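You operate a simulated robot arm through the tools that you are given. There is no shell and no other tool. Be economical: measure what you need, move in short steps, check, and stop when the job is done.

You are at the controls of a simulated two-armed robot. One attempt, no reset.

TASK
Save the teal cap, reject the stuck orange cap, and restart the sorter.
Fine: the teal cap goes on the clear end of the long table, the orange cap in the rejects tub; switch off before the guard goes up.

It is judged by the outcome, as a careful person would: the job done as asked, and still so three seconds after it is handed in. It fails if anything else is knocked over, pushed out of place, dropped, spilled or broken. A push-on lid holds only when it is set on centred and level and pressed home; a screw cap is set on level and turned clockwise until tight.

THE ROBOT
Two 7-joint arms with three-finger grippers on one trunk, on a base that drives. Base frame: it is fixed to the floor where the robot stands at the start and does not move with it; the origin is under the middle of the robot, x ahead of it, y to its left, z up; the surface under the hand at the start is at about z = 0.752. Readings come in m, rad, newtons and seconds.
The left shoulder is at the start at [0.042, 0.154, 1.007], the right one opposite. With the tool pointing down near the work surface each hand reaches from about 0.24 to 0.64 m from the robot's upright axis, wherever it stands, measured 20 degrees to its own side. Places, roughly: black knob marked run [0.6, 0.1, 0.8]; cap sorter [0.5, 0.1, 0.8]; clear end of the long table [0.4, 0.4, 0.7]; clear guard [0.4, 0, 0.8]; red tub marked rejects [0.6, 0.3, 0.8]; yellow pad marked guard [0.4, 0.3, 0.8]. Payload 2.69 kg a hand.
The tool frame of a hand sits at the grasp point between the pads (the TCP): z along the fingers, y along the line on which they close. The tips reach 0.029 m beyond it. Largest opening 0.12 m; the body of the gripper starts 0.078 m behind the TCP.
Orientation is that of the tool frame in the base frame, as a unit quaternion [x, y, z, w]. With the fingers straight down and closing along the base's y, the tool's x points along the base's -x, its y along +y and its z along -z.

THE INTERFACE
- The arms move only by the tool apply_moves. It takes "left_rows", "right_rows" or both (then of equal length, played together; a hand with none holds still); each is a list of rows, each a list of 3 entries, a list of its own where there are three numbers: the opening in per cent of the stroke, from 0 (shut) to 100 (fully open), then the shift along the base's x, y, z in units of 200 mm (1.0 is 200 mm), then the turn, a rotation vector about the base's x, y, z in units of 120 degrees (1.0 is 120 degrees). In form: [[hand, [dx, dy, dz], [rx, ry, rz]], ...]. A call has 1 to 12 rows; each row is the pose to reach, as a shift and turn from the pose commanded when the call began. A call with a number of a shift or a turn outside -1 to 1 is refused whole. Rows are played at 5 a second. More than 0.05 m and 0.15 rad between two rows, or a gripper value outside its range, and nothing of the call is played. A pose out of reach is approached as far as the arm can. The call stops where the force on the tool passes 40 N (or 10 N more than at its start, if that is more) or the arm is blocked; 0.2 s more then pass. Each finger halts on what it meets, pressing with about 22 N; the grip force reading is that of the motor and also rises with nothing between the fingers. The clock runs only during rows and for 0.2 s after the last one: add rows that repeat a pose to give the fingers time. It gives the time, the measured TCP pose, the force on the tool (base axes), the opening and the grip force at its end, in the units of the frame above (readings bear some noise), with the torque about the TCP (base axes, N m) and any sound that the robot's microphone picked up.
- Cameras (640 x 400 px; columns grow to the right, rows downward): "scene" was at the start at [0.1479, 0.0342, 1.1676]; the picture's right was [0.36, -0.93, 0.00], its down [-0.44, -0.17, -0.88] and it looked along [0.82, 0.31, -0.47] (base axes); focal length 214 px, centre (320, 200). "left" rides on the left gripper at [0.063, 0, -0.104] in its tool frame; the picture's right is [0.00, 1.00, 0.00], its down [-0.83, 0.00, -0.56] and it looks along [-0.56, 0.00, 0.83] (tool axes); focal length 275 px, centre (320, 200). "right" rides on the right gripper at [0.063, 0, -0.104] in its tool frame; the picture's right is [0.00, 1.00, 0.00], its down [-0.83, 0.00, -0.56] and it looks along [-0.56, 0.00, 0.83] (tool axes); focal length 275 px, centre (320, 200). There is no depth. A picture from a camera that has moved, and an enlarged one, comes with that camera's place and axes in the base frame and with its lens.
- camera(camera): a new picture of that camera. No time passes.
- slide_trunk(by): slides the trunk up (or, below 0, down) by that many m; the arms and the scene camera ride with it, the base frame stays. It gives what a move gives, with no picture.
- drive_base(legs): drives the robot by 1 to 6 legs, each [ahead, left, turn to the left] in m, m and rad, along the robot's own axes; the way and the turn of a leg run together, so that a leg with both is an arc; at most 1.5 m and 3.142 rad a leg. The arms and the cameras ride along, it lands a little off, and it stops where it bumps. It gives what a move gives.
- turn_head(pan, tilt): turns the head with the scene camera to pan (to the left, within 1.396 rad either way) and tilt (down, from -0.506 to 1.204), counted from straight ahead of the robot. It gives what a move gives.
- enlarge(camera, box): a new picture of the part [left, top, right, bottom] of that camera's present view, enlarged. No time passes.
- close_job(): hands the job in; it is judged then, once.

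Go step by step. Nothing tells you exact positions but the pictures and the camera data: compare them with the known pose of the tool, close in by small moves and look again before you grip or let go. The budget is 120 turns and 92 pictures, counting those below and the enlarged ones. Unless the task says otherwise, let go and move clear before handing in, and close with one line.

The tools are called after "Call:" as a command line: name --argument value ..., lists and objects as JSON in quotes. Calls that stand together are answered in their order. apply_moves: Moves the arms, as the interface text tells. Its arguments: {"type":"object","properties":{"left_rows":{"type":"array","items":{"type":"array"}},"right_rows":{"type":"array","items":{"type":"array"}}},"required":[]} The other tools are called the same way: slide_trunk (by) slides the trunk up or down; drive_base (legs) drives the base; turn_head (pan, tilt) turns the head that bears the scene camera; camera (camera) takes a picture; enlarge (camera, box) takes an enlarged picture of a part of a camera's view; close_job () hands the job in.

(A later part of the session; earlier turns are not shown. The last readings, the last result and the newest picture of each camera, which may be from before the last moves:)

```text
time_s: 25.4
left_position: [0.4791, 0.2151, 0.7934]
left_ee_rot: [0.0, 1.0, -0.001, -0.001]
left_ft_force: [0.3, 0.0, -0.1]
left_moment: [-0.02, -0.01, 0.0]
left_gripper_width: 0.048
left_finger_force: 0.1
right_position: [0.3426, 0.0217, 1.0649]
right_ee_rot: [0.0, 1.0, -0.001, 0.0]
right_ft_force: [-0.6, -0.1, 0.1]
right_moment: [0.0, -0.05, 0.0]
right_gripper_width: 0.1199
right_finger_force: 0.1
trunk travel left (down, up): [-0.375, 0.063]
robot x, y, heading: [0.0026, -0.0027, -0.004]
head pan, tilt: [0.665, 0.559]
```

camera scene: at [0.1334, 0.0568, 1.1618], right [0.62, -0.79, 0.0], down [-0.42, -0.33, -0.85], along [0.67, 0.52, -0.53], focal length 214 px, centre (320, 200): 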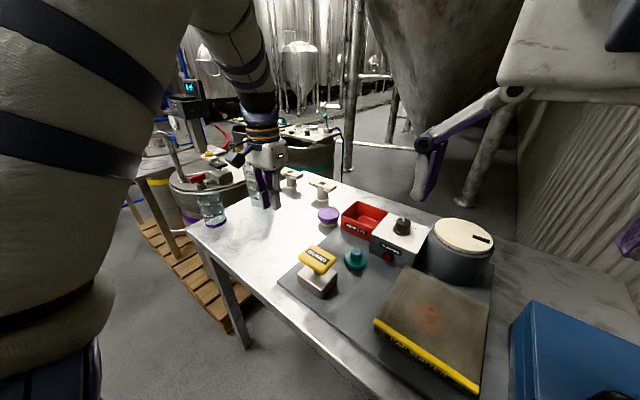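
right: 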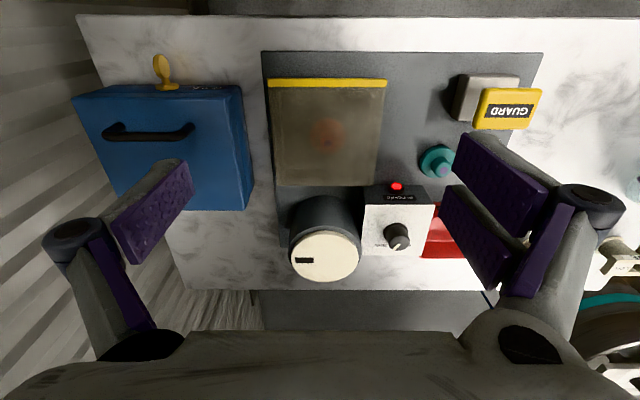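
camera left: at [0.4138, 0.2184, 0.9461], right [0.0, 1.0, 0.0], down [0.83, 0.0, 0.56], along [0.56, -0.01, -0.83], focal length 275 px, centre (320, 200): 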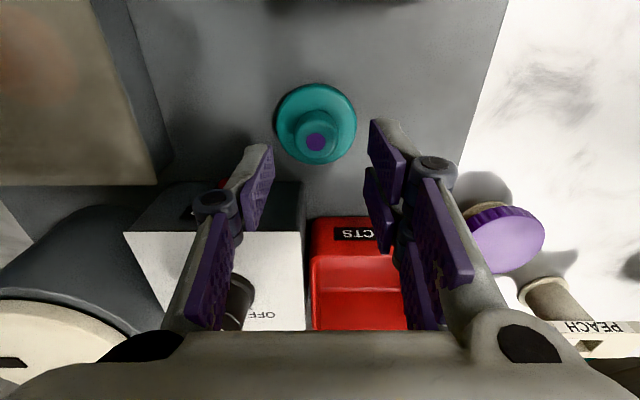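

Call:
apply_moves --left_rows '[[40, [0, 0, -0.01], [0, 0, 0]], [40, [0, 0, -0.02], [0, 0, 0]], [40, [0, 0, -0.03], [0, 0, 0]], [40, [0, 0, -0.04], [0, 0, 0]], [40, [0, 0, -0.04], [0, 0, 0]]]'

Call:
camera --camera "left"

Call:
enlarge --camera "scene" --box '[325, 220, 385, 280]'

```text
time_s: 26.6
left_position: [0.4799, 0.2143, 0.7901]
left_ee_rot: [0.0, 1.0, -0.002, 0.004]
left_ft_force: [-5.9, -0.8, 17.4]
left_moment: [-0.06, 0.2, 0.06]
left_gripper_width: 0.0529
left_finger_force: 1.3
right_position: [0.3415, 0.022, 1.0655]
right_ee_rot: [0.0, 1.0, 0.001, 0.0]
right_ft_force: [0.3, -0.3, 0.1]
right_moment: [-0.01, 0.01, 0.0]
right_gripper_width: 0.1197
right_finger_force: 0.1
trunk travel left (down, up): [-0.375, 0.063]
robot x, y, heading: [-0.001, 0.0034, -0.001]
head pan, tilt: [0.665, 0.559]
stopped in row 5 (left hand): the force on the tool passed its limit at 49 N (the readings are from after the stop); the commanded pose is now the measured one
```

```text
56 pictures are left
camera left: at [0.4153, 0.216, 0.8935], right [0.0, 1.0, 0.0], down [0.83, 0.0, 0.56], along [0.56, 0.0, -0.83], focal length 275 px, centre (320, 200)
```

left: 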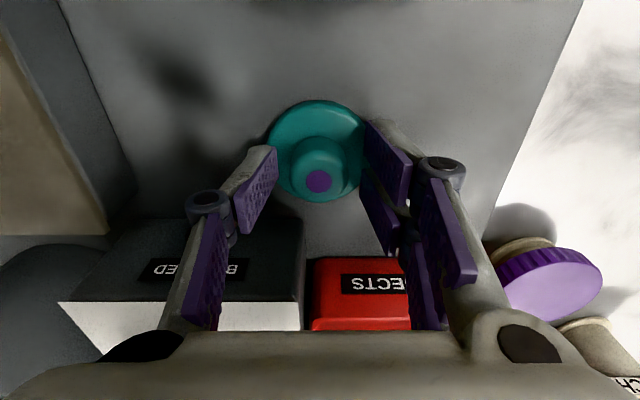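

```text
6.67 times, centred on (355, 250) of scene
camera zoom: at [0.1318, 0.0565, 1.1618], right [0.62, -0.79, 0.0], down [-0.42, -0.33, -0.85], along [0.67, 0.52, -0.53], focal length 1430 px, centre (87, -133)
```

zoom: 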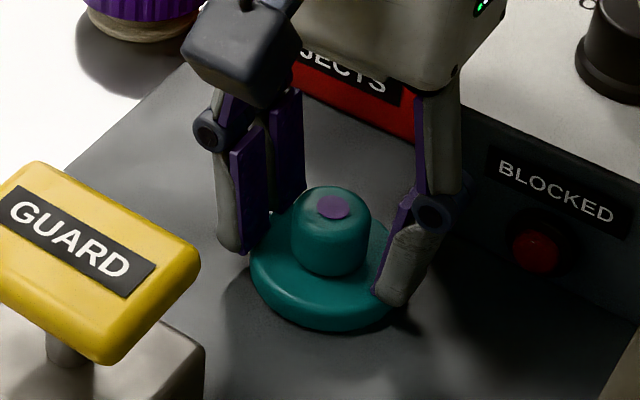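

The flange rim is found at tip height ≈0.762. I'll back off 4 mm and close fully on the stem.

Call:
apply_moves --left_rows '[[40, [-0.01, 0.003, 0.02], [0, 0, 0]], [40, [-0.01, 0.003, 0.02], [0, 0, 0]], [20, [-0.01, 0.003, 0.02], [0, 0, 0]], [0, [-0.01, 0.003, 0.02], [0, 0, 0]], [0, [-0.01, 0.003, 0.02], [0, 0, 0]], [0, [-0.01, 0.003, 0.02], [0, 0, 0]]]'

Call:
camera --camera "left"

```text
time_s: 28.0
left_position: [0.4782, 0.215, 0.7923]
left_ee_rot: [0.0, 1.0, -0.002, 0.003]
left_ft_force: [-0.3, 0.2, 2.3]
left_moment: [0.01, 0.03, 0.02]
left_gripper_width: 0.0258
left_finger_force: 22.4
right_position: [0.3434, 0.0228, 1.0654]
right_ee_rot: [0.0, 1.0, -0.001, -0.001]
right_ft_force: [-0.1, -0.5, 0.3]
right_moment: [0.04, 0.01, -0.02]
right_gripper_width: 0.12
right_finger_force: 0.1
trunk travel left (down, up): [-0.375, 0.063]
robot x, y, heading: [0.0045, -0.0032, 0.003]
head pan, tilt: [0.665, 0.559]
```

```text
54 pictures are left
camera left: at [0.414, 0.2164, 0.8962], right [0.0, 1.0, 0.0], down [0.83, 0.0, 0.56], along [0.56, 0.0, -0.83], focal length 275 px, centre (320, 200)
```

left: 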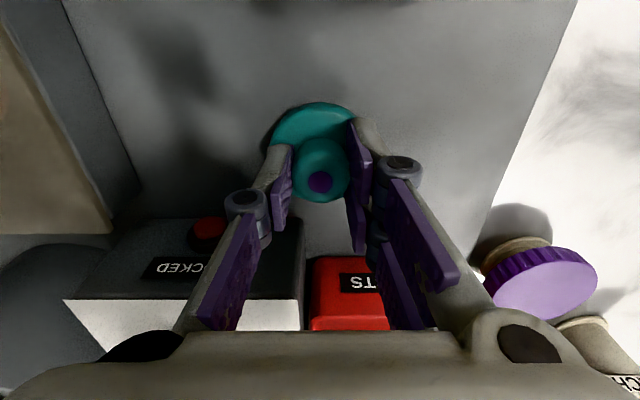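

Gripped deeper. I'll lift slowly 20 mm and check that it follows.

Call:
apply_moves --left_rows '[[0, [0, 0, 0.02], [0, 0, 0]], [0, [0, 0, 0.04], [0, 0, 0]], [0, [0, 0, 0.06], [0, 0, 0]], [0, [0, 0, 0.08], [0, 0, 0]], [0, [0, 0, 0.1], [0, 0, 0]]]'

Call:
camera --camera "left"

```text
time_s: 29.2
left_position: [0.4794, 0.2134, 0.8111]
left_ee_rot: [0.0, 1.0, -0.001, 0.004]
left_ft_force: [-0.8, 0.3, -0.1]
left_moment: [-0.04, 0.0, -0.02]
left_gripper_width: 0.026
left_finger_force: 22.1
right_position: [0.3428, 0.0228, 1.0649]
right_ee_rot: [0.0, 1.0, 0.001, 0.0]
right_ft_force: [0.0, 0.8, 0.2]
right_moment: [-0.01, -0.01, 0.01]
right_gripper_width: 0.1198
right_finger_force: 0.1
trunk travel left (down, up): [-0.375, 0.063]
robot x, y, heading: [0.0006, 0.0009, 0.005]
head pan, tilt: [0.665, 0.559]
```

```text
53 pictures are left
camera left: at [0.4145, 0.2158, 0.9162], right [0.0, 1.0, 0.0], down [0.83, 0.0, 0.56], along [0.56, -0.01, -0.83], focal length 275 px, centre (320, 200)
```

left: 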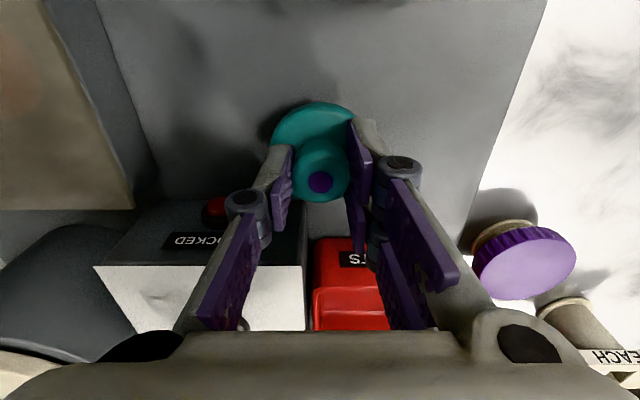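

The cap is lifted. I'll carry it to about (0.40, 0.40), keeping the grip shut.

Call:
apply_moves --left_rows '[[0, [0, 0, 0.1], [0, 0, 0]], [0, [0, 0, 0.2], [0, 0, 0]], [0, [0, 0, 0.3], [0, 0, 0]], [0, [-0.06, 0.15, 0.3], [0, 0, 0]], [0, [-0.12, 0.3, 0.3], [0, 0, 0]], [0, [-0.18, 0.45, 0.3], [0, 0, 0]], [0, [-0.24, 0.6, 0.3], [0, 0, 0]], [0, [-0.3, 0.75, 0.3], [0, 0, 0]], [0, [-0.36, 0.9, 0.3], [0, 0, 0]], [0, [-0.38, 0.95, 0.3], [0, 0, 0]], [0, [-0.38, 0.95, 0.3], [0, 0, 0]]]'

Call:
camera --camera "left"

Call:
camera --camera "scene"

```text
time_s: 31.6
left_position: [0.4005, 0.4045, 0.8733]
left_ee_rot: [0.0, 1.0, -0.001, 0.004]
left_ft_force: [-0.3, 0.4, -0.9]
left_moment: [0.03, 0.02, -0.01]
left_gripper_width: 0.0261
left_finger_force: 21.7
right_position: [0.3428, 0.022, 1.0637]
right_ee_rot: [0.0, 1.0, 0.0, 0.0]
right_ft_force: [-0.2, -0.2, -1.1]
right_moment: [0.02, -0.02, 0.04]
right_gripper_width: 0.1201
right_finger_force: 0.1
trunk travel left (down, up): [-0.375, 0.063]
robot x, y, heading: [-0.0033, 0.0033, -0.001]
head pan, tilt: [0.665, 0.559]
```

```text
52 pictures are left
camera left: at [0.338, 0.4064, 0.9775], right [0.0, 1.0, 0.0], down [0.83, 0.0, 0.56], along [0.56, 0.0, -0.83], focal length 275 px, centre (320, 200)
```

left: 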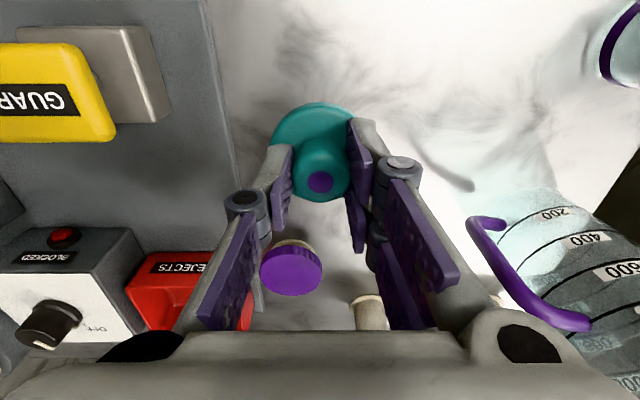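

```text
51 pictures are left
camera scene: at [0.1334, 0.0571, 1.1618], right [0.62, -0.79, 0.0], down [-0.42, -0.33, -0.85], along [0.67, 0.52, -0.53], focal length 214 px, centre (320, 200)
```

scene: 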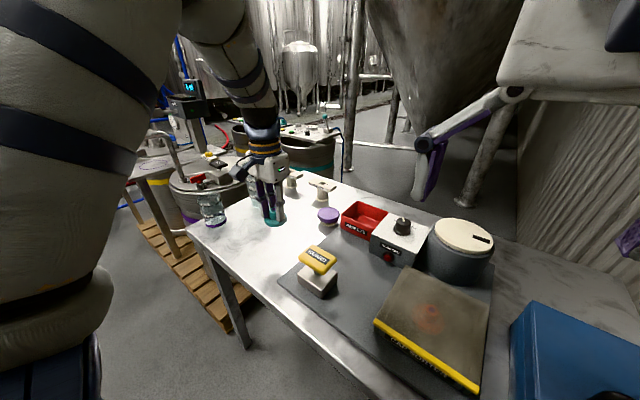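

The spot is clear. I'll lower to just above the table, then in 2 mm steps.

Call:
apply_moves --left_rows '[[0, [0, 0, -0.1], [0, 0, 0]], [0, [0, 0, -0.2], [0, 0, 0]], [0, [0, 0, -0.28], [0, 0, 0]], [0, [0, 0, -0.34], [0, 0, 0]], [0, [0, 0, -0.36], [0, 0, 0]], [0, [0, 0, -0.375], [0, 0, 0]], [0, [0, 0, -0.385], [0, 0, 0]], [0, [0, 0, -0.395], [0, 0, 0]], [0, [0, 0, -0.395], [0, 0, 0]]]'

Call:
enlarge --camera "scene" --box '[230, 160, 310, 240]'

```text
time_s: 33.6
left_position: [0.4019, 0.4056, 0.7927]
left_ee_rot: [0.0, 1.0, -0.001, 0.004]
left_ft_force: [-0.8, -0.5, -0.2]
left_moment: [0.03, -0.01, 0.0]
left_gripper_width: 0.0258
left_finger_force: 22.3
right_position: [0.3428, 0.0221, 1.0649]
right_ee_rot: [0.0, 1.0, 0.0, 0.0]
right_ft_force: [-0.4, -0.5, -0.1]
right_moment: [-0.04, -0.03, -0.03]
right_gripper_width: 0.1201
right_finger_force: 0.0
trunk travel left (down, up): [-0.375, 0.063]
robot x, y, heading: [0.0026, 0.0024, 0.003]
head pan, tilt: [0.665, 0.559]
```

```text
5.00 times, centred on (270, 200) of scene
camera zoom: at [0.1334, 0.0571, 1.1618], right [0.62, -0.79, 0.0], down [-0.42, -0.33, -0.85], along [0.67, 0.52, -0.53], focal length 1072 px, centre (570, 200)
```

zoom: 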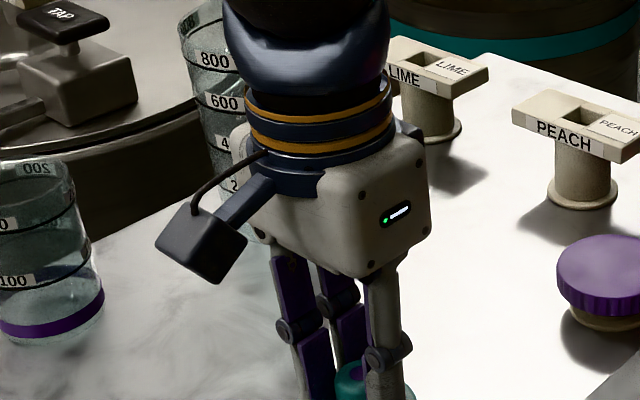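

Call:
apply_moves --left_rows '[[0, [0, 0, -0.01], [0, 0, 0]], [0, [0, 0, -0.02], [0, 0, 0]], [0, [0, 0, -0.03], [0, 0, 0]], [0, [0, 0, -0.04], [0, 0, 0]]]'

Call:
enlarge --camera "scene" --box '[250, 190, 310, 250]'

```text
time_s: 34.6
left_position: [0.4013, 0.4047, 0.7846]
left_ee_rot: [0.0, 1.0, -0.002, 0.004]
left_ft_force: [0.0, -0.2, -0.6]
left_moment: [-0.01, -0.03, 0.0]
left_gripper_width: 0.026
left_finger_force: 22.4
right_position: [0.3438, 0.0227, 1.0651]
right_ee_rot: [0.0, 1.0, 0.001, 0.0]
right_ft_force: [-0.3, 0.7, -0.4]
right_moment: [-0.01, 0.0, -0.02]
right_gripper_width: 0.1199
right_finger_force: 0.1
trunk travel left (down, up): [-0.375, 0.063]
robot x, y, heading: [0.0019, 0.0011, 0.0]
head pan, tilt: [0.665, 0.559]
```

```text
6.67 times, centred on (280, 220) of scene
camera zoom: at [0.1334, 0.0571, 1.1618], right [0.62, -0.79, 0.0], down [-0.42, -0.33, -0.85], along [0.67, 0.52, -0.53], focal length 1430 px, centre (587, 67)
```

zoom: 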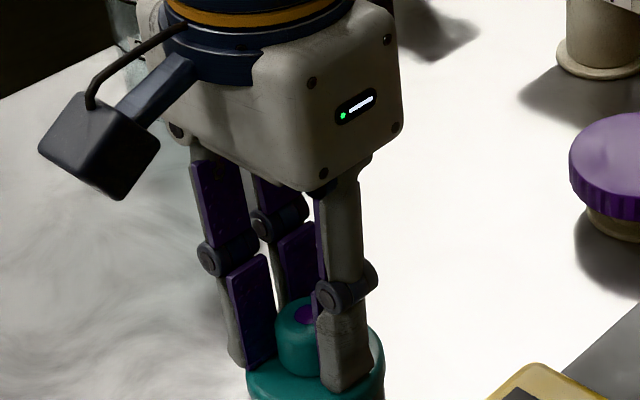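

Call:
apply_moves --left_rows '[[0, [0, 0, -0.01], [0, 0, 0]], [0, [0, 0, -0.02], [0, 0, 0]], [0, [0, 0, -0.03], [0, 0, 0]]]'

Call:
enlarge --camera "scene" --box '[250, 200, 310, 260]'

```text
time_s: 35.4
left_position: [0.4016, 0.4047, 0.7813]
left_ee_rot: [0.0, 1.0, -0.001, 0.004]
left_ft_force: [-1.4, 1.0, 9.8]
left_moment: [-0.02, 0.11, 0.02]
left_gripper_width: 0.0257
left_finger_force: 22.0
right_position: [0.3436, 0.0221, 1.0657]
right_ee_rot: [0.0, 1.0, 0.0, 0.001]
right_ft_force: [-0.2, 0.1, -0.1]
right_moment: [0.0, -0.01, 0.02]
right_gripper_width: 0.1199
right_finger_force: 0.0
trunk travel left (down, up): [-0.375, 0.063]
robot x, y, heading: [0.0026, -0.0041, -0.003]
head pan, tilt: [0.665, 0.559]
```

```text
6.67 times, centred on (280, 230) of scene
camera zoom: at [0.1327, 0.0567, 1.1621], right [0.62, -0.79, 0.0], down [-0.42, -0.33, -0.85], along [0.67, 0.52, -0.53], focal length 1430 px, centre (587, 0)
```

zoom: 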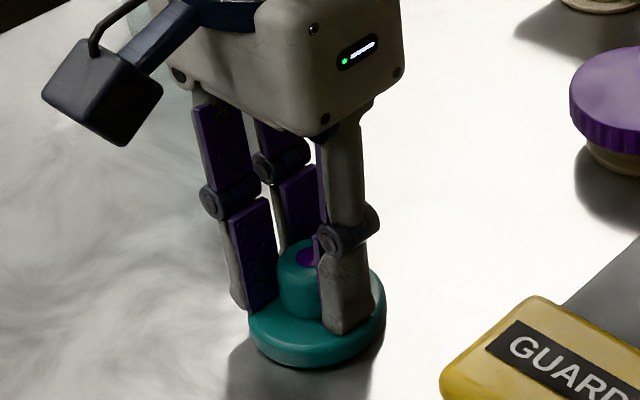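

The cap rests on the table (≈10 N). I'll ease 2 mm, open and rise.

Call:
apply_moves --left_rows '[[0, [0, 0, 0.01], [0, 0, 0]], [35, [0, 0, 0.01], [0, 0, 0]], [42, [0, 0, 0.01], [0, 0, 0]], [42, [0, 0, 0.01], [0, 0, 0]], [42, [0, 0, 0.1], [0, 0, 0]], [42, [0, 0, 0.25], [0, 0, 0]], [42, [0, 0, 0.45], [0, 0, 0]], [42, [0, 0, 0.65], [0, 0, 0]]]'

Call:
camera --camera "left"

```text
time_s: 37.2
left_position: [0.4016, 0.4079, 0.9113]
left_ee_rot: [0.0, 1.0, -0.002, 0.003]
left_ft_force: [-0.3, 0.3, -0.3]
left_moment: [0.01, 0.01, -0.03]
left_gripper_width: 0.0503
left_finger_force: 0.0
right_position: [0.3431, 0.0232, 1.0653]
right_ee_rot: [0.0, 1.0, 0.0, 0.0]
right_ft_force: [-0.1, -1.0, -1.1]
right_moment: [0.05, 0.0, 0.0]
right_gripper_width: 0.1201
right_finger_force: 0.0
trunk travel left (down, up): [-0.375, 0.063]
robot x, y, heading: [-0.0006, -0.0026, 0.001]
head pan, tilt: [0.665, 0.559]
```

```text
47 pictures are left
camera left: at [0.3376, 0.4079, 1.015], right [0.01, 1.0, 0.0], down [0.83, 0.0, 0.56], along [0.56, -0.01, -0.83], focal length 275 px, centre (320, 200)
```

left: 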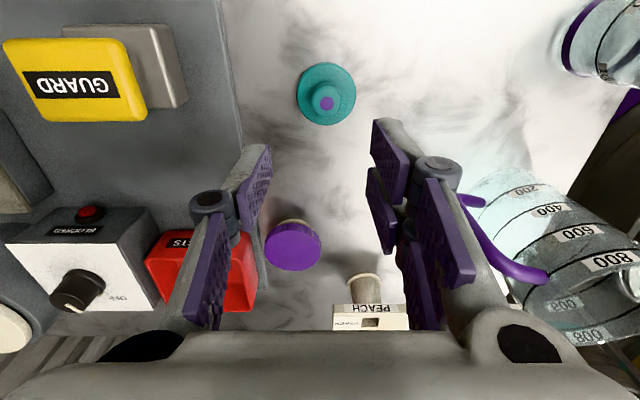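

The teal cap stands clear. Next the guard pad: triangulated at (0.372, 0.257), top ≈0.835. I'll bring the closed left hand above it and draw the right hand back out of the guard's swing.

Call:
apply_moves --left_rows '[[30, [-0.03, -0.15, 0], [0, 0, 0]], [20, [-0.06, -0.3, 0], [0, 0, 0]], [10, [-0.09, -0.45, 0], [0, 0, 0]], [0, [-0.12, -0.6, 0], [0, 0, 0]], [0, [-0.148, -0.745, 0], [0, 0, 0]], [0, [-0.148, -0.745, 0], [0, 0, 0]]]' --right_rows '[[100, [0, -0.1, 0], [0, 0, 0]], [80, [0, -0.2, 0], [0, 0, 0]], [70, [0, -0.3, 0], [0, 0, 0]], [60, [0, -0.4, 0], [0, 0, 0]], [60, [0, -0.5, 0], [0, 0, 0]], [60, [0, -0.5, 0], [0, 0, 0]]]'

Call:
camera --camera "left"

Call:
camera --camera "right"

```text
time_s: 38.6
left_position: [0.3992, 0.2761, 0.8952]
left_ee_rot: [0.0, 1.0, -0.002, 0.002]
left_ft_force: [0.4, 0.3, 0.9]
left_moment: [0.01, -0.02, -0.01]
left_gripper_width: 0.0004
left_finger_force: 22.1
left hand out of reach, approached as far as the arm can: row 4, 5, 6
right_position: [0.3431, -0.0777, 1.0654]
right_ee_rot: [0.0, 1.0, 0.0, 0.0]
right_ft_force: [-0.1, 0.0, -0.2]
right_moment: [0.01, 0.04, 0.01]
right_gripper_width: 0.072
right_finger_force: 0.1
trunk travel left (down, up): [-0.375, 0.063]
robot x, y, heading: [-0.0005, -0.0014, 0.002]
head pan, tilt: [0.665, 0.559]
```

```text
46 pictures are left
camera left: at [0.3347, 0.2787, 0.9983], right [0.0, 1.0, 0.0], down [0.83, 0.0, 0.56], along [0.56, -0.01, -0.83], focal length 275 px, centre (320, 200)
```

left: 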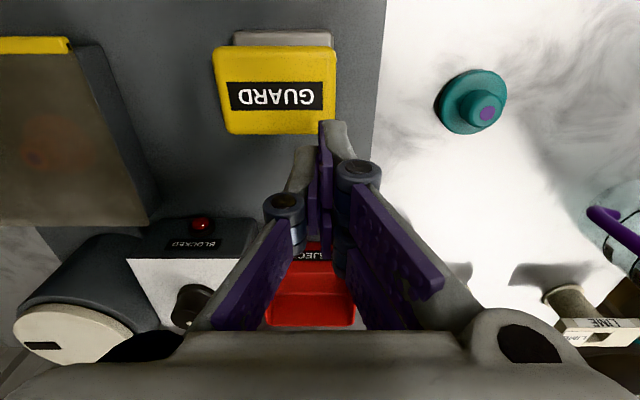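

```text
45 pictures are left
camera right: at [0.2805, -0.0788, 1.1696], right [0.0, 1.0, 0.0], down [0.83, 0.0, 0.56], along [0.56, 0.0, -0.83], focal length 275 px, centre (320, 200)
```

right: 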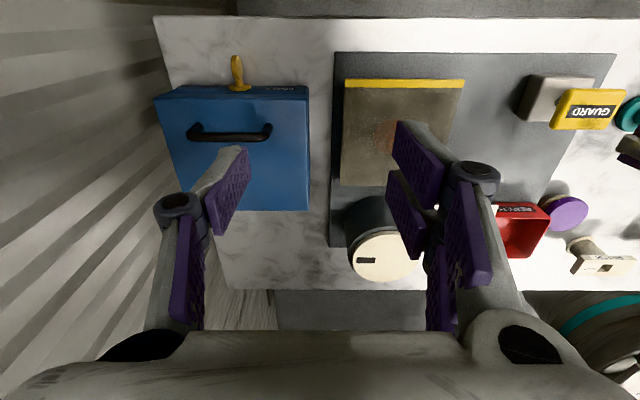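

The hand stops short of the pad (arm-posture limit at this height). I'll try with the wrist turned some and the move repeated.

Call:
apply_moves --left_rows '[[0, [0, 0, 0], [0, 0, -0.06]], [0, [0, 0, 0], [0, 0, -0.12]], [0, [0, 0, 0], [0, 0, -0.18]], [0, [0, 0, 0], [0, 0, -0.24]], [0, [-0.06, -0.05, 0], [0, 0, -0.24]], [0, [-0.13, -0.1, 0], [0, 0, -0.24]], [0, [-0.13, -0.1, 0], [0, 0, -0.24]]]'

```text
time_s: 40.2
left_position: [0.3927, 0.2754, 0.8833]
left_ee_rot: [0.249, 0.969, -0.003, 0.004]
left_ft_force: [-0.5, 0.6, 0.3]
left_moment: [-0.02, 0.0, 0.01]
left_gripper_width: 0.0
left_finger_force: 21.8
left hand out of reach, approached as far as the arm can: row 5, 6, 7
right_position: [0.3421, -0.0773, 1.0662]
right_ee_rot: [0.0, 1.0, 0.0, 0.0]
right_ft_force: [-0.4, 0.2, 0.2]
right_moment: [-0.04, 0.02, 0.01]
right_gripper_width: 0.072
right_finger_force: 0.1
trunk travel left (down, up): [-0.375, 0.063]
robot x, y, heading: [0.0011, 0.0016, -0.001]
head pan, tilt: [0.665, 0.559]
```

This is a near-side limit, so backing the base up 7 cm should help. I'll raise the left hand first, then drive back.

Call:
apply_moves --left_rows '[[0, [0.02, 0, 0.15], [0, 0, 0.06]], [0, [0.02, 0, 0.3], [0, 0, 0.12]], [0, [0.02, 0, 0.35], [0, 0, 0.18]], [0, [0.02, 0, 0.35], [0, 0, 0.24]]]'

Call:
drive_base --legs '[[-0.07, 0, 0]]'

Call:
camera --camera "scene"

```text
time_s: 41.2
left_position: [0.4118, 0.29, 0.9483]
left_ee_rot: [-0.001, 1.0, -0.002, 0.002]
left_ft_force: [0.2, -0.4, -0.7]
left_moment: [0.01, 0.03, -0.01]
left_gripper_width: 0.0
left_finger_force: 22.0
left hand out of reach, approached as far as the arm can: row 1, 2, 3, 4
right_position: [0.3425, -0.0775, 1.0662]
right_ee_rot: [0.0, 1.0, -0.001, 0.0]
right_ft_force: [0.0, 0.1, 0.2]
right_moment: [-0.03, 0.0, 0.0]
right_gripper_width: 0.0723
right_finger_force: 0.0
trunk travel left (down, up): [-0.375, 0.063]
robot x, y, heading: [0.001, 0.0015, -0.001]
head pan, tilt: [0.665, 0.559]
```

```text
time_s: 42.2
left_position: [0.3412, 0.2891, 0.9485]
left_ee_rot: [0.0, 1.0, -0.002, 0.002]
left_ft_force: [-0.3, -0.3, 0.4]
left_moment: [0.04, -0.03, -0.03]
left_gripper_width: 0.0
left_finger_force: 21.8
right_position: [0.2735, -0.0766, 1.0662]
right_ee_rot: [-0.001, 1.0, 0.0, 0.001]
right_ft_force: [-0.6, -0.1, -0.8]
right_moment: [0.01, -0.06, 0.0]
right_gripper_width: 0.0723
right_finger_force: 0.1
trunk travel left (down, up): [-0.375, 0.063]
robot x, y, heading: [-0.0672, -0.0026, -0.001]
head pan, tilt: [0.665, 0.559]
```

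```text
44 pictures are left
camera scene: at [0.0635, 0.0572, 1.1622], right [0.62, -0.79, 0.0], down [-0.41, -0.33, -0.85], along [0.67, 0.53, -0.53], focal length 214 px, centre (320, 200)
```

scene: 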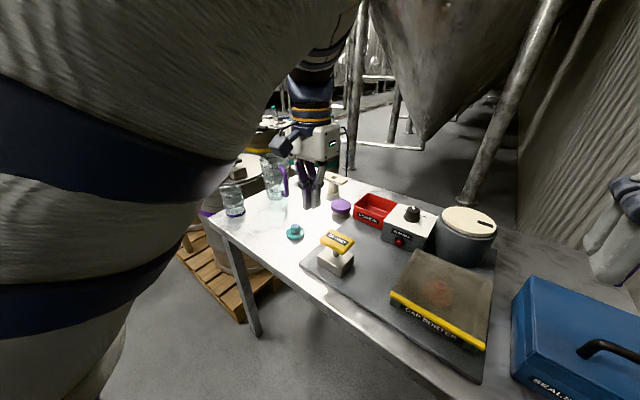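

Call:
apply_moves --left_rows '[[0, [0.08, -0.08, 0], [0, 0, 0]], [0, [0.155, -0.16, 0], [0, 0, 0]], [0, [0.155, -0.16, -0.1], [0, 0, 0]], [0, [0.155, -0.16, -0.2], [0, 0, 0]], [0, [0.155, -0.16, -0.24], [0, 0, 0]], [0, [0.155, -0.16, -0.24], [0, 0, 0]]]'

Call:
camera --camera "left"

Call:
turn_head --pan 0.3 --tilt 0.65

Call:
camera --camera "scene"

```text
time_s: 43.6
left_position: [0.3729, 0.2581, 0.8997]
left_ee_rot: [0.0, 1.0, -0.002, 0.003]
left_ft_force: [0.1, 0.6, 0.7]
left_moment: [0.04, 0.02, 0.02]
left_gripper_width: 0.0
left_finger_force: 21.6
right_position: [0.2734, -0.0766, 1.0664]
right_ee_rot: [-0.001, 1.0, 0.0, 0.0]
right_ft_force: [-0.2, -0.1, 0.6]
right_moment: [0.01, 0.02, -0.02]
right_gripper_width: 0.0719
right_finger_force: 0.1
trunk travel left (down, up): [-0.375, 0.063]
robot x, y, heading: [-0.0684, -0.0015, -0.001]
head pan, tilt: [0.665, 0.559]
```

```text
43 pictures are left
camera left: at [0.3089, 0.2595, 1.0034], right [0.0, 1.0, 0.0], down [0.83, 0.0, 0.56], along [0.56, -0.01, -0.83], focal length 275 px, centre (320, 200)
```

left: 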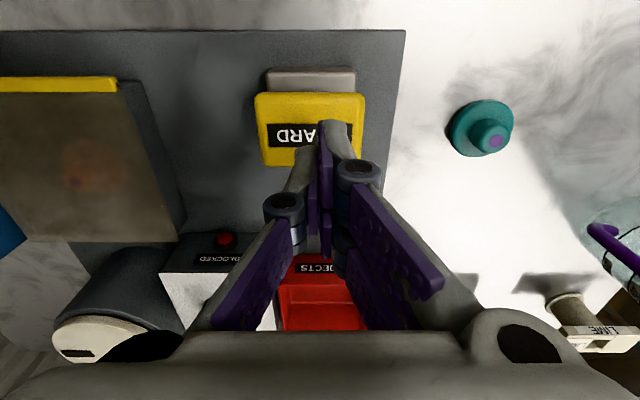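

```text
time_s: 44.5
left_position: [0.3732, 0.2578, 0.8993]
left_ee_rot: [0.0, 1.0, -0.001, 0.003]
left_ft_force: [0.4, 0.8, 0.6]
left_moment: [0.01, 0.04, 0.02]
left_gripper_width: 0.0
left_finger_force: 21.6
right_position: [0.2726, -0.0778, 1.0648]
right_ee_rot: [-0.001, 1.0, 0.0, 0.0]
right_ft_force: [-0.2, 0.2, 0.4]
right_moment: [0.0, -0.01, 0.02]
right_gripper_width: 0.072
right_finger_force: 0.0
trunk travel left (down, up): [-0.375, 0.063]
robot x, y, heading: [-0.0674, 0.0001, 0.004]
head pan, tilt: [0.3, 0.649]
```

```text
42 pictures are left
camera scene: at [0.0768, 0.0276, 1.1538], right [0.3, -0.95, 0.0], down [-0.58, -0.18, -0.8], along [0.76, 0.24, -0.6], focal length 214 px, centre (320, 200)
```

scene: 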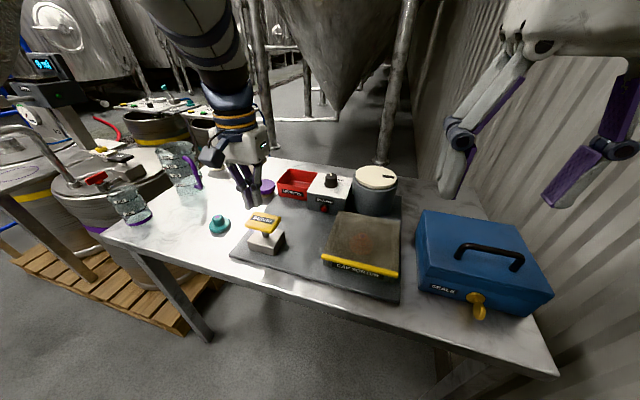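

The hand is over the pad. The light is off and the knob reads OFF. I'll press down gradually.

Call:
apply_moves --left_rows '[[0, [0, -0.025, -0.08], [0, 0, 0]], [0, [0, -0.025, -0.14], [0, 0, 0]], [0, [0, -0.025, -0.18], [0, 0, 0]], [0, [0, -0.025, -0.2], [0, 0, 0]], [0, [0, -0.025, -0.22], [0, 0, 0]], [0, [0, -0.025, -0.24], [0, 0, 0]], [0, [0, -0.025, -0.24], [0, 0, 0]]]'

Call:
camera --camera "scene"

```text
time_s: 46.1
left_position: [0.3732, 0.252, 0.8507]
left_ee_rot: [0.0, 1.0, -0.002, 0.004]
left_ft_force: [0.8, -1.9, 4.2]
left_moment: [-0.01, 0.05, 0.0]
left_gripper_width: 0.0058
left_finger_force: 28.3
right_position: [0.2733, -0.0784, 1.0656]
right_ee_rot: [-0.001, 1.0, 0.0, -0.001]
right_ft_force: [0.8, -0.3, 0.3]
right_moment: [0.02, 0.02, 0.01]
right_gripper_width: 0.0721
right_finger_force: 0.0
trunk travel left (down, up): [-0.375, 0.063]
robot x, y, heading: [-0.0688, 0.0023, -0.001]
head pan, tilt: [0.3, 0.649]
```

```text
41 pictures are left
camera scene: at [0.0765, 0.0273, 1.1538], right [0.3, -0.95, 0.0], down [-0.58, -0.18, -0.8], along [0.76, 0.24, -0.6], focal length 214 px, centre (320, 200)
```

scene: 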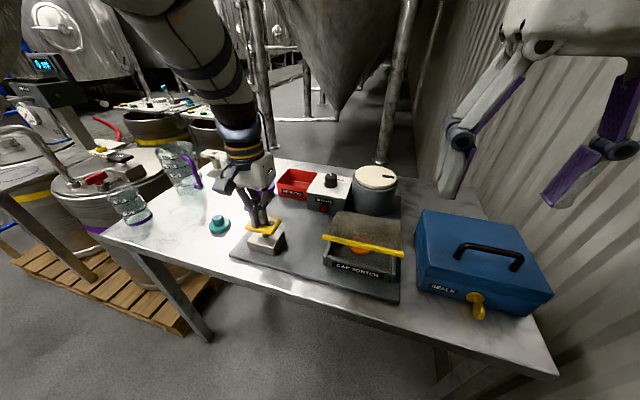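

The guard is rising, hinged at the far side. I'll press a bit further.

Call:
apply_moves --left_rows '[[0, [0, 0, -0.02], [0, 0, 0]], [0, [0, 0, -0.04], [0, 0, 0]], [0, [0, 0, -0.05], [0, 0, 0]], [0, [0, 0, -0.05], [0, 0, 0]], [0, [0, 0, -0.05], [0, 0, 0]]]'

Call:
camera --camera "scene"

```text
time_s: 47.3
left_position: [0.3722, 0.253, 0.8413]
left_ee_rot: [0.0, 1.0, -0.002, 0.003]
left_ft_force: [0.5, 2.5, 4.6]
left_moment: [0.05, 0.06, -0.02]
left_gripper_width: 0.0061
left_finger_force: 28.4
right_position: [0.2739, -0.0776, 1.0665]
right_ee_rot: [-0.001, 1.0, 0.001, 0.0]
right_ft_force: [0.7, -0.5, -0.7]
right_moment: [0.04, 0.0, 0.03]
right_gripper_width: 0.0718
right_finger_force: 0.1
trunk travel left (down, up): [-0.375, 0.063]
robot x, y, heading: [-0.0682, 0.0018, -0.001]
head pan, tilt: [0.3, 0.649]
```

```text
40 pictures are left
camera scene: at [0.0765, 0.0276, 1.1538], right [0.3, -0.95, 0.0], down [-0.58, -0.18, -0.8], along [0.76, 0.24, -0.6], focal length 214 px, centre (320, 200)
```

scene: 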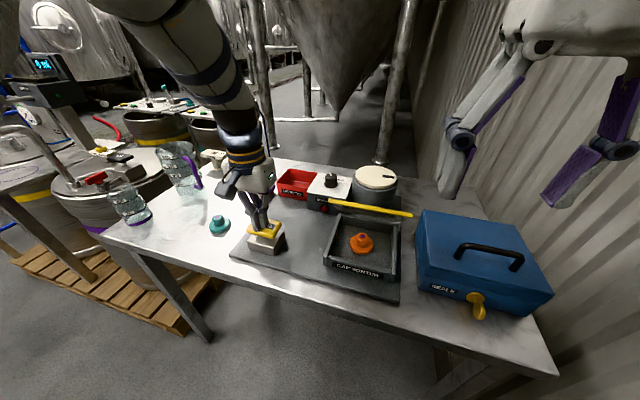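

The guard is fully up and the orange cap is exposed. I'll keep the pad held with the left hand and locate the cap.

Call:
enlarge --camera "scene" --box '[310, 190, 430, 310]'

Call:
camera --camera "right"

```text
3.33 times, centred on (370, 250) of scene
camera zoom: at [0.0765, 0.0276, 1.1538], right [0.3, -0.95, 0.0], down [-0.58, -0.18, -0.8], along [0.76, 0.24, -0.6], focal length 715 px, centre (153, 33)
```

zoom: 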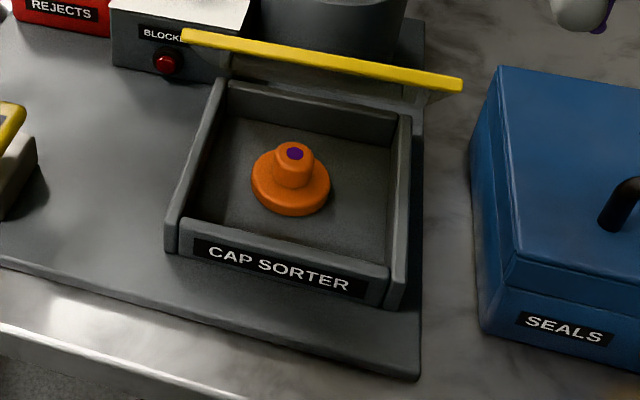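

```text
38 pictures are left
camera right: at [0.2114, -0.0786, 1.1697], right [-0.01, 1.0, 0.0], down [0.83, 0.0, 0.56], along [0.56, 0.0, -0.83], focal length 275 px, centre (320, 200)
```

right: 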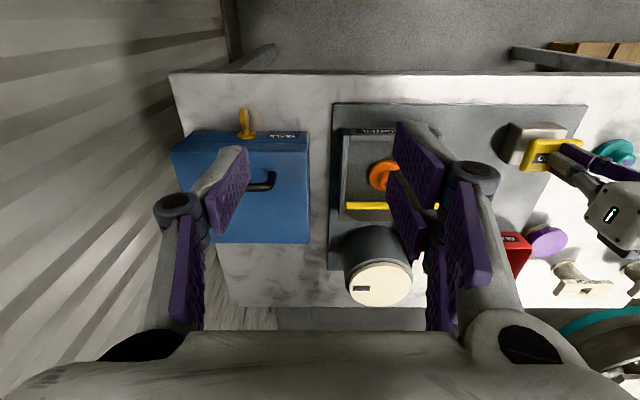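

The guard looks only about 45–50° open (edge-on to me). I'll press a little more and wait a second to see whether it goes on rising.

Call:
apply_moves --left_rows '[[0, [0, 0, -0.01], [0, 0, 0]], [0, [0, 0, -0.02], [0, 0, 0]], [0, [0, 0, -0.03], [0, 0, 0]], [0, [0, 0, -0.03], [0, 0, 0]], [0, [0, 0, -0.03], [0, 0, 0]], [0, [0, 0, -0.03], [0, 0, 0]]]'

Call:
enlarge --camera "scene" --box '[230, 150, 430, 310]'

```text
time_s: 48.7
left_position: [0.3738, 0.2531, 0.8367]
left_ee_rot: [-0.002, 1.0, -0.002, 0.003]
left_ft_force: [0.1, 0.1, 5.2]
left_moment: [-0.01, 0.06, -0.02]
left_gripper_width: 0.0062
left_finger_force: 28.2
right_position: [0.2727, -0.077, 1.0653]
right_ee_rot: [-0.001, 1.0, 0.0, -0.001]
right_ft_force: [-0.3, -0.1, 0.2]
right_moment: [0.01, -0.03, -0.01]
right_gripper_width: 0.0722
right_finger_force: 0.1
trunk travel left (down, up): [-0.375, 0.063]
robot x, y, heading: [-0.0706, 0.0002, -0.002]
head pan, tilt: [0.3, 0.649]
heard: click
```

```text
2.50 times, centred on (330, 230) of scene
camera zoom: at [0.0765, 0.0274, 1.1538], right [0.3, -0.95, 0.0], down [-0.58, -0.18, -0.8], along [0.76, 0.24, -0.6], focal length 536 px, centre (295, 125)
```

zoom: 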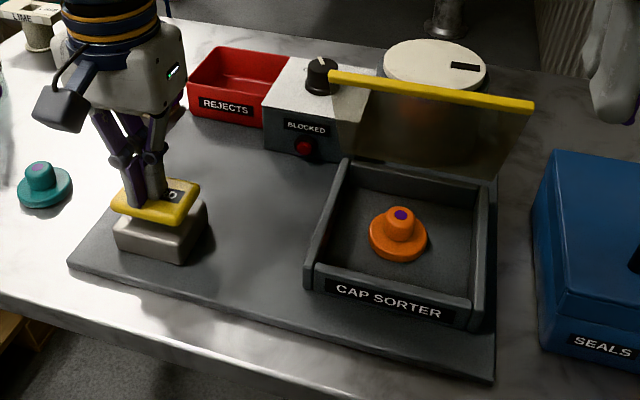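

A click, and the guard now stands nearly upright. Holding the pad with the left, I'll bring the right hand above the orange cap at (0.431, 0.038).

Call:
apply_moves --right_rows '[[55, [0.15, 0.1, -0.05], [0, 0, 0]], [50, [0.3, 0.2, -0.1], [0, 0, 0]], [50, [0.45, 0.3, -0.15], [0, 0, 0]], [50, [0.6, 0.4, -0.25], [0, 0, 0]], [50, [0.7, 0.5, -0.4], [0, 0, 0]], [50, [0.77, 0.575, -0.6], [0, 0, 0]], [50, [0.77, 0.575, -0.8], [0, 0, 0]], [50, [0.77, 0.575, -0.8], [0, 0, 0]]]'

Call:
camera --camera "right"

Call:
enlarge --camera "scene" --box '[280, 130, 440, 290]'

```text
time_s: 50.1
left_position: [0.373, 0.2535, 0.8378]
left_ee_rot: [-0.001, 1.0, -0.002, 0.002]
left_ft_force: [-4.3, -0.2, 6.9]
left_moment: [0.02, 0.13, 0.02]
left_gripper_width: 0.0061
left_finger_force: 28.2
right_position: [0.4236, 0.0358, 0.9543]
right_ee_rot: [-0.001, 1.0, 0.0, 0.001]
right_ft_force: [-3.1, -0.4, 5.5]
right_moment: [-0.07, 0.06, -0.01]
right_gripper_width: 0.0607
right_finger_force: 0.3
trunk travel left (down, up): [-0.375, 0.063]
robot x, y, heading: [-0.0694, -0.0011, 0.004]
head pan, tilt: [0.3, 0.649]
stopped in row 7 (right hand): the force on the tool passed its limit at 60 N (the readings are from after the stop); the commanded pose is now the measured one
```

```text
36 pictures are left
camera right: at [0.3613, 0.0342, 1.0575], right [-0.01, 1.0, 0.0], down [0.83, 0.0, 0.56], along [0.56, 0.0, -0.83], focal length 275 px, centre (320, 200)
```

right: 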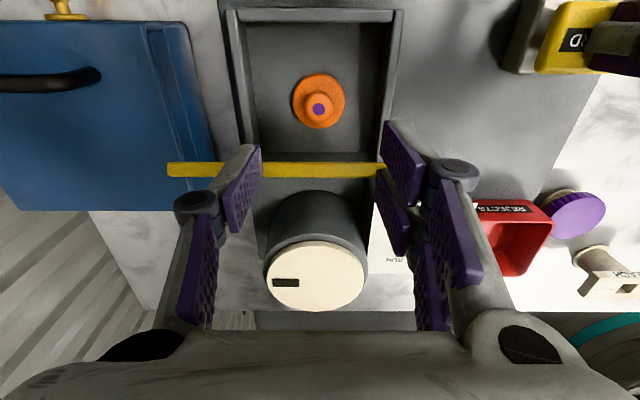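

```text
2.50 times, centred on (360, 210) of scene
camera zoom: at [0.0758, 0.0272, 1.154], right [0.3, -0.95, 0.0], down [-0.58, -0.18, -0.8], along [0.76, 0.24, -0.6], focal length 536 px, centre (220, 175)
```

zoom: 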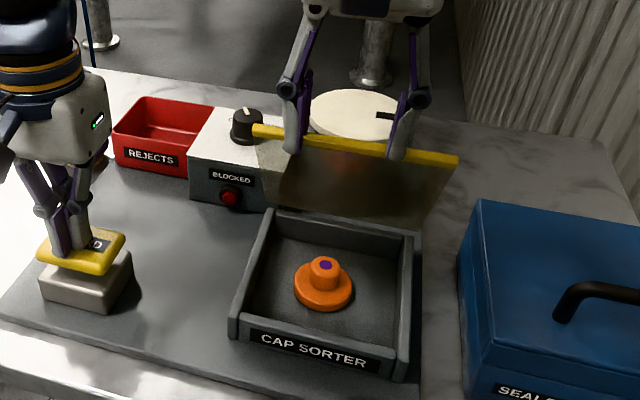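

The right fingertips came down on the raised guard's bar: it stands at about (0.43, 0.92), leaning over the cap. I'll lift off and back away, and press the pad slightly more to see if it opens further.

Call:
apply_moves --right_rows '[[50, [0, 0, 0.15], [0, 0, 0]], [50, [-0.1, 0, 0.3], [0, 0, 0]], [50, [-0.3, 0, 0.3], [0, 0, 0]], [50, [-0.5, 0, 0.3], [0, 0, 0]], [50, [-0.5, 0, 0.3], [0, 0, 0]], [50, [-0.5, 0, 0.3], [0, 0, 0]]]' --left_rows '[[0, [0, 0, -0.01], [0, 0, 0]], [0, [0, 0, -0.02], [0, 0, 0]], [0, [0, 0, -0.03], [0, 0, 0]], [0, [0, 0, -0.035], [0, 0, 0]], [0, [0, 0, -0.035], [0, 0, 0]], [0, [0, 0, -0.035], [0, 0, 0]]]'

Call:
camera --camera "right"

Call:
enlarge --camera "scene" --box '[230, 130, 430, 290]'

```text
time_s: 51.5
left_position: [0.3744, 0.2505, 0.8286]
left_ee_rot: [-0.001, 1.0, -0.002, 0.002]
left_ft_force: [1.2, -1.0, 5.6]
left_moment: [0.03, 0.01, 0.0]
left_gripper_width: 0.0061
left_finger_force: 29.0
right_position: [0.3245, 0.0376, 1.0119]
right_ee_rot: [0.0, 1.0, 0.0, -0.002]
right_ft_force: [0.0, -0.5, -0.4]
right_moment: [-0.03, -0.02, 0.03]
right_gripper_width: 0.0601
right_finger_force: 0.0
trunk travel left (down, up): [-0.375, 0.063]
robot x, y, heading: [-0.0703, 0.0004, 0.002]
head pan, tilt: [0.3, 0.649]
```

```text
34 pictures are left
camera right: at [0.2632, 0.0361, 1.1161], right [-0.01, 1.0, 0.0], down [0.83, 0.0, 0.55], along [0.55, 0.0, -0.83], focal length 275 px, centre (320, 200)
```

right: 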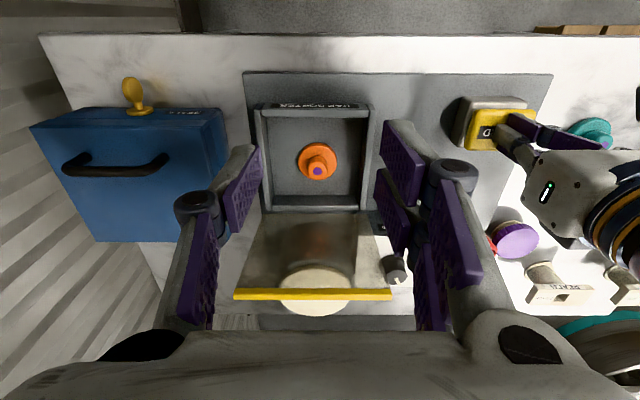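

```text
2.50 times, centred on (330, 210) of scene
camera zoom: at [0.0767, 0.0272, 1.1538], right [0.3, -0.95, 0.0], down [-0.58, -0.18, -0.8], along [0.76, 0.24, -0.6], focal length 536 px, centre (295, 175)
```

zoom: 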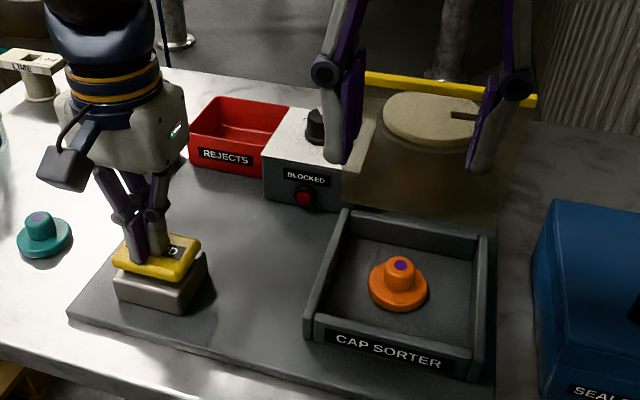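

The guard follows the pad: it is now almost upright and clears the cap. I'll bring the right hand over the cap (0.431, 0.034) and lower to z≈0.84, pressing the pad 2 mm more.

Call:
apply_moves --right_rows '[[50, [0.2, 0, 0], [0, 0, 0]], [50, [0.4, -0.01, 0], [0, 0, 0]], [50, [0.53, -0.015, -0.05], [0, 0, 0]], [50, [0.53, -0.015, -0.2], [0, 0, 0]], [50, [0.53, -0.015, -0.35], [0, 0, 0]], [50, [0.53, -0.015, -0.5], [0, 0, 0]], [50, [0.53, -0.015, -0.65], [0, 0, 0]], [50, [0.53, -0.015, -0.8], [0, 0, 0]], [50, [0.53, -0.015, -0.85], [0, 0, 0]], [50, [0.53, -0.015, -0.85], [0, 0, 0]]]' --left_rows '[[0, [0, 0, -0.005], [0, 0, 0]], [0, [0, 0, -0.01], [0, 0, 0]], [0, [0, 0, -0.01], [0, 0, 0]], [0, [0, 0, -0.01], [0, 0, 0]], [0, [0, 0, -0.01], [0, 0, 0]], [0, [0, 0, -0.01], [0, 0, 0]], [0, [0, 0, -0.01], [0, 0, 0]], [0, [0, 0, -0.01], [0, 0, 0]], [0, [0, 0, -0.01], [0, 0, 0]], [0, [0, 0, -0.01], [0, 0, 0]]]'

Call:
camera --camera "right"

Call:
enlarge --camera "scene" --box '[280, 130, 440, 290]'

```text
time_s: 53.7
left_position: [0.3729, 0.2518, 0.8264]
left_ee_rot: [-0.001, 1.0, -0.001, 0.003]
left_ft_force: [0.9, -3.1, 11.4]
left_moment: [-0.07, 0.07, 0.03]
left_gripper_width: 0.006
left_finger_force: 29.1
right_position: [0.4295, 0.0324, 0.843]
right_ee_rot: [-0.001, 1.0, -0.001, -0.001]
right_ft_force: [0.6, 0.4, 0.5]
right_moment: [0.02, -0.02, -0.01]
right_gripper_width: 0.06
right_finger_force: 0.0
right hand out of reach, approached as far as the arm can: row 3
trunk travel left (down, up): [-0.375, 0.063]
robot x, y, heading: [-0.0679, -0.0014, 0.003]
head pan, tilt: [0.3, 0.649]
```

```text
32 pictures are left
camera right: at [0.368, 0.0309, 0.9471], right [-0.01, 1.0, 0.0], down [0.83, 0.0, 0.55], along [0.55, 0.0, -0.83], focal length 275 px, centre (320, 200)
```

right: 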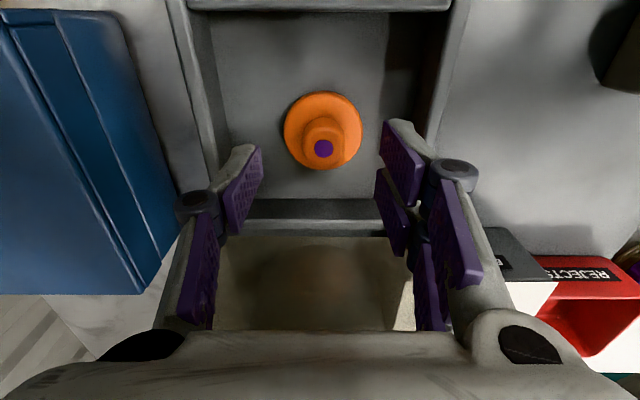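

```text
2.50 times, centred on (360, 210) of scene
camera zoom: at [0.0762, 0.0269, 1.1539], right [0.3, -0.95, 0.0], down [-0.58, -0.18, -0.8], along [0.76, 0.24, -0.6], focal length 536 px, centre (220, 175)
```

zoom: 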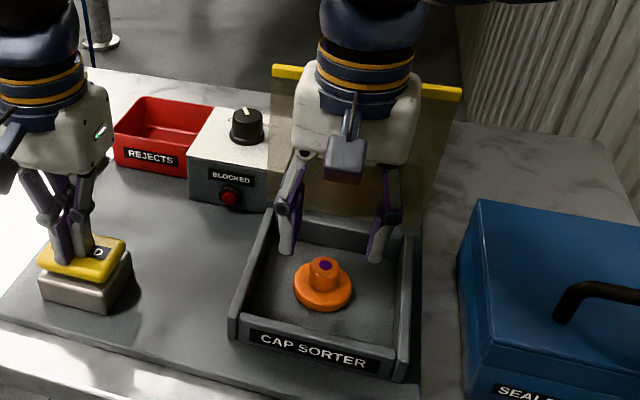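

Aligned to within 4 mm. I'll lower onto the stem in fine steps.

Call:
apply_moves --right_rows '[[42, [0.017, 0.003, -0.1], [0, 0, 0]], [42, [0.017, 0.003, -0.18], [0, 0, 0]], [42, [0.017, 0.003, -0.21], [0, 0, 0]], [42, [0.017, 0.003, -0.225], [0, 0, 0]], [42, [0.017, 0.003, -0.235], [0, 0, 0]], [42, [0.017, 0.003, -0.235], [0, 0, 0]]]'

Call:
camera --camera "right"

```text
time_s: 55.1
left_position: [0.3718, 0.2525, 0.8287]
left_ee_rot: [-0.001, 1.0, -0.001, 0.002]
left_ft_force: [1.1, -1.8, 13.3]
left_moment: [-0.02, 0.09, 0.02]
left_gripper_width: 0.006
left_finger_force: 28.4
right_position: [0.4354, 0.0301, 0.7956]
right_ee_rot: [0.003, 1.0, 0.001, -0.002]
right_ft_force: [-0.8, 1.1, -0.6]
right_moment: [0.01, 0.01, -0.01]
right_gripper_width: 0.0507
right_finger_force: 0.0
trunk travel left (down, up): [-0.375, 0.063]
robot x, y, heading: [-0.0686, 0.0005, 0.002]
head pan, tilt: [0.3, 0.649]
```

```text
30 pictures are left
camera right: at [0.3731, 0.0295, 0.9], right [0.0, 1.0, 0.0], down [0.83, 0.0, 0.55], along [0.55, 0.0, -0.83], focal length 275 px, centre (320, 200)
```

right: 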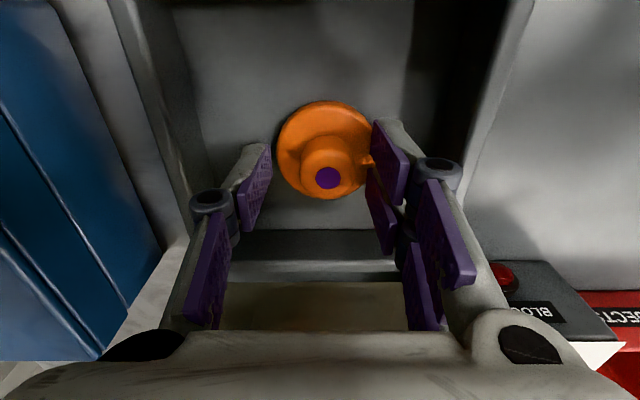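

I'll shift +4 mm in y to centre on the stem and close fully.

Call:
apply_moves --right_rows '[[42, [0, 0.02, 0.005], [0, 0, 0]], [42, [0, 0.02, 0.005], [0, 0, 0]], [25, [0, 0.02, 0.005], [0, 0, 0]], [10, [0, 0.02, 0.005], [0, 0, 0]], [0, [0, 0.02, 0.005], [0, 0, 0]], [0, [0, 0.02, 0.005], [0, 0, 0]]]'

Call:
camera --camera "right"

```text
time_s: 56.5
left_position: [0.3718, 0.2521, 0.8273]
left_ee_rot: [-0.001, 1.0, -0.002, 0.002]
left_ft_force: [1.4, -1.0, 14.6]
left_moment: [-0.01, 0.08, 0.01]
left_gripper_width: 0.0061
left_finger_force: 28.2
right_position: [0.4341, 0.034, 0.7993]
right_ee_rot: [0.002, 1.0, 0.002, -0.001]
right_ft_force: [0.6, 0.7, 0.8]
right_moment: [-0.02, 0.01, -0.01]
right_gripper_width: 0.026
right_finger_force: 22.2
trunk travel left (down, up): [-0.375, 0.063]
robot x, y, heading: [-0.0676, -0.0006, 0.0]
head pan, tilt: [0.3, 0.649]
```

```text
29 pictures are left
camera right: at [0.3727, 0.0333, 0.9021], right [0.0, 1.0, 0.0], down [0.83, 0.0, 0.56], along [0.56, 0.0, -0.83], focal length 275 px, centre (320, 200)
```

right: 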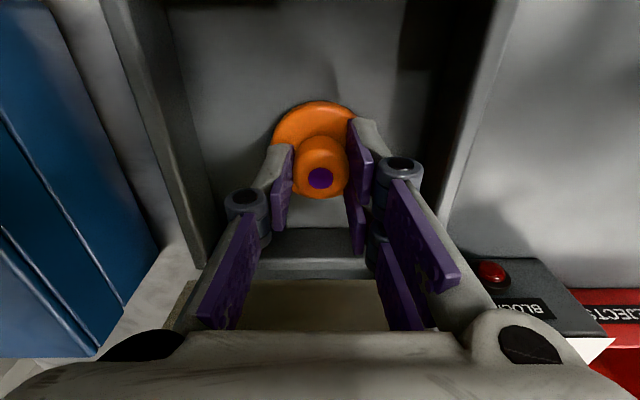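

Grip is a few mm higher than the one that held before, so I'll open, drop 3 mm and regrip.

Call:
apply_moves --right_rows '[[20, [0, 0, 0], [0, 0, 0]], [40, [0, 0, 0], [0, 0, 0]], [40, [0, 0, -0.01], [0, 0, 0]], [40, [0, 0, -0.018], [0, 0, 0]], [40, [0, 0, -0.018], [0, 0, 0]], [20, [0, 0, -0.018], [0, 0, 0]], [0, [0, 0, -0.018], [0, 0, 0]], [0, [0, 0, -0.018], [0, 0, 0]], [0, [0, 0, -0.018], [0, 0, 0]]]'

Call:
camera --camera "right"

```text
time_s: 58.5
left_position: [0.3734, 0.2519, 0.8269]
left_ee_rot: [0.0, 1.0, -0.002, 0.003]
left_ft_force: [3.3, -1.4, 7.8]
left_moment: [-0.03, -0.02, -0.03]
left_gripper_width: 0.0062
left_finger_force: 28.6
right_position: [0.4364, 0.0345, 0.7941]
right_ee_rot: [0.004, 1.0, 0.002, 0.0]
right_ft_force: [0.0, 3.6, 14.1]
right_moment: [0.11, -0.05, 0.0]
right_gripper_width: 0.0261
right_finger_force: 22.0
trunk travel left (down, up): [-0.375, 0.063]
robot x, y, heading: [-0.0653, -0.0017, 0.001]
head pan, tilt: [0.3, 0.649]
```

```text
28 pictures are left
camera right: at [0.3729, 0.0333, 0.8979], right [0.0, 1.0, 0.0], down [0.83, 0.0, 0.56], along [0.56, 0.0, -0.83], focal length 275 px, centre (320, 200)
```

right: 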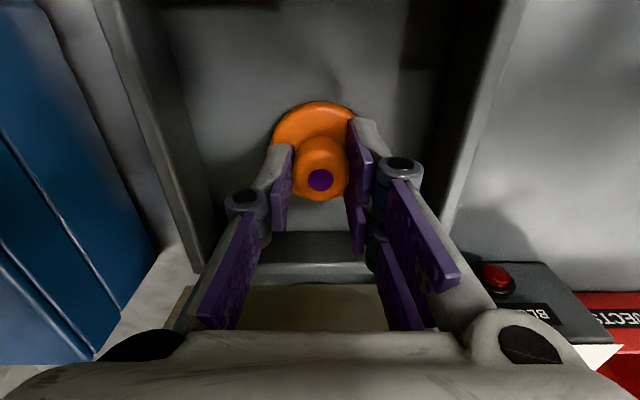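

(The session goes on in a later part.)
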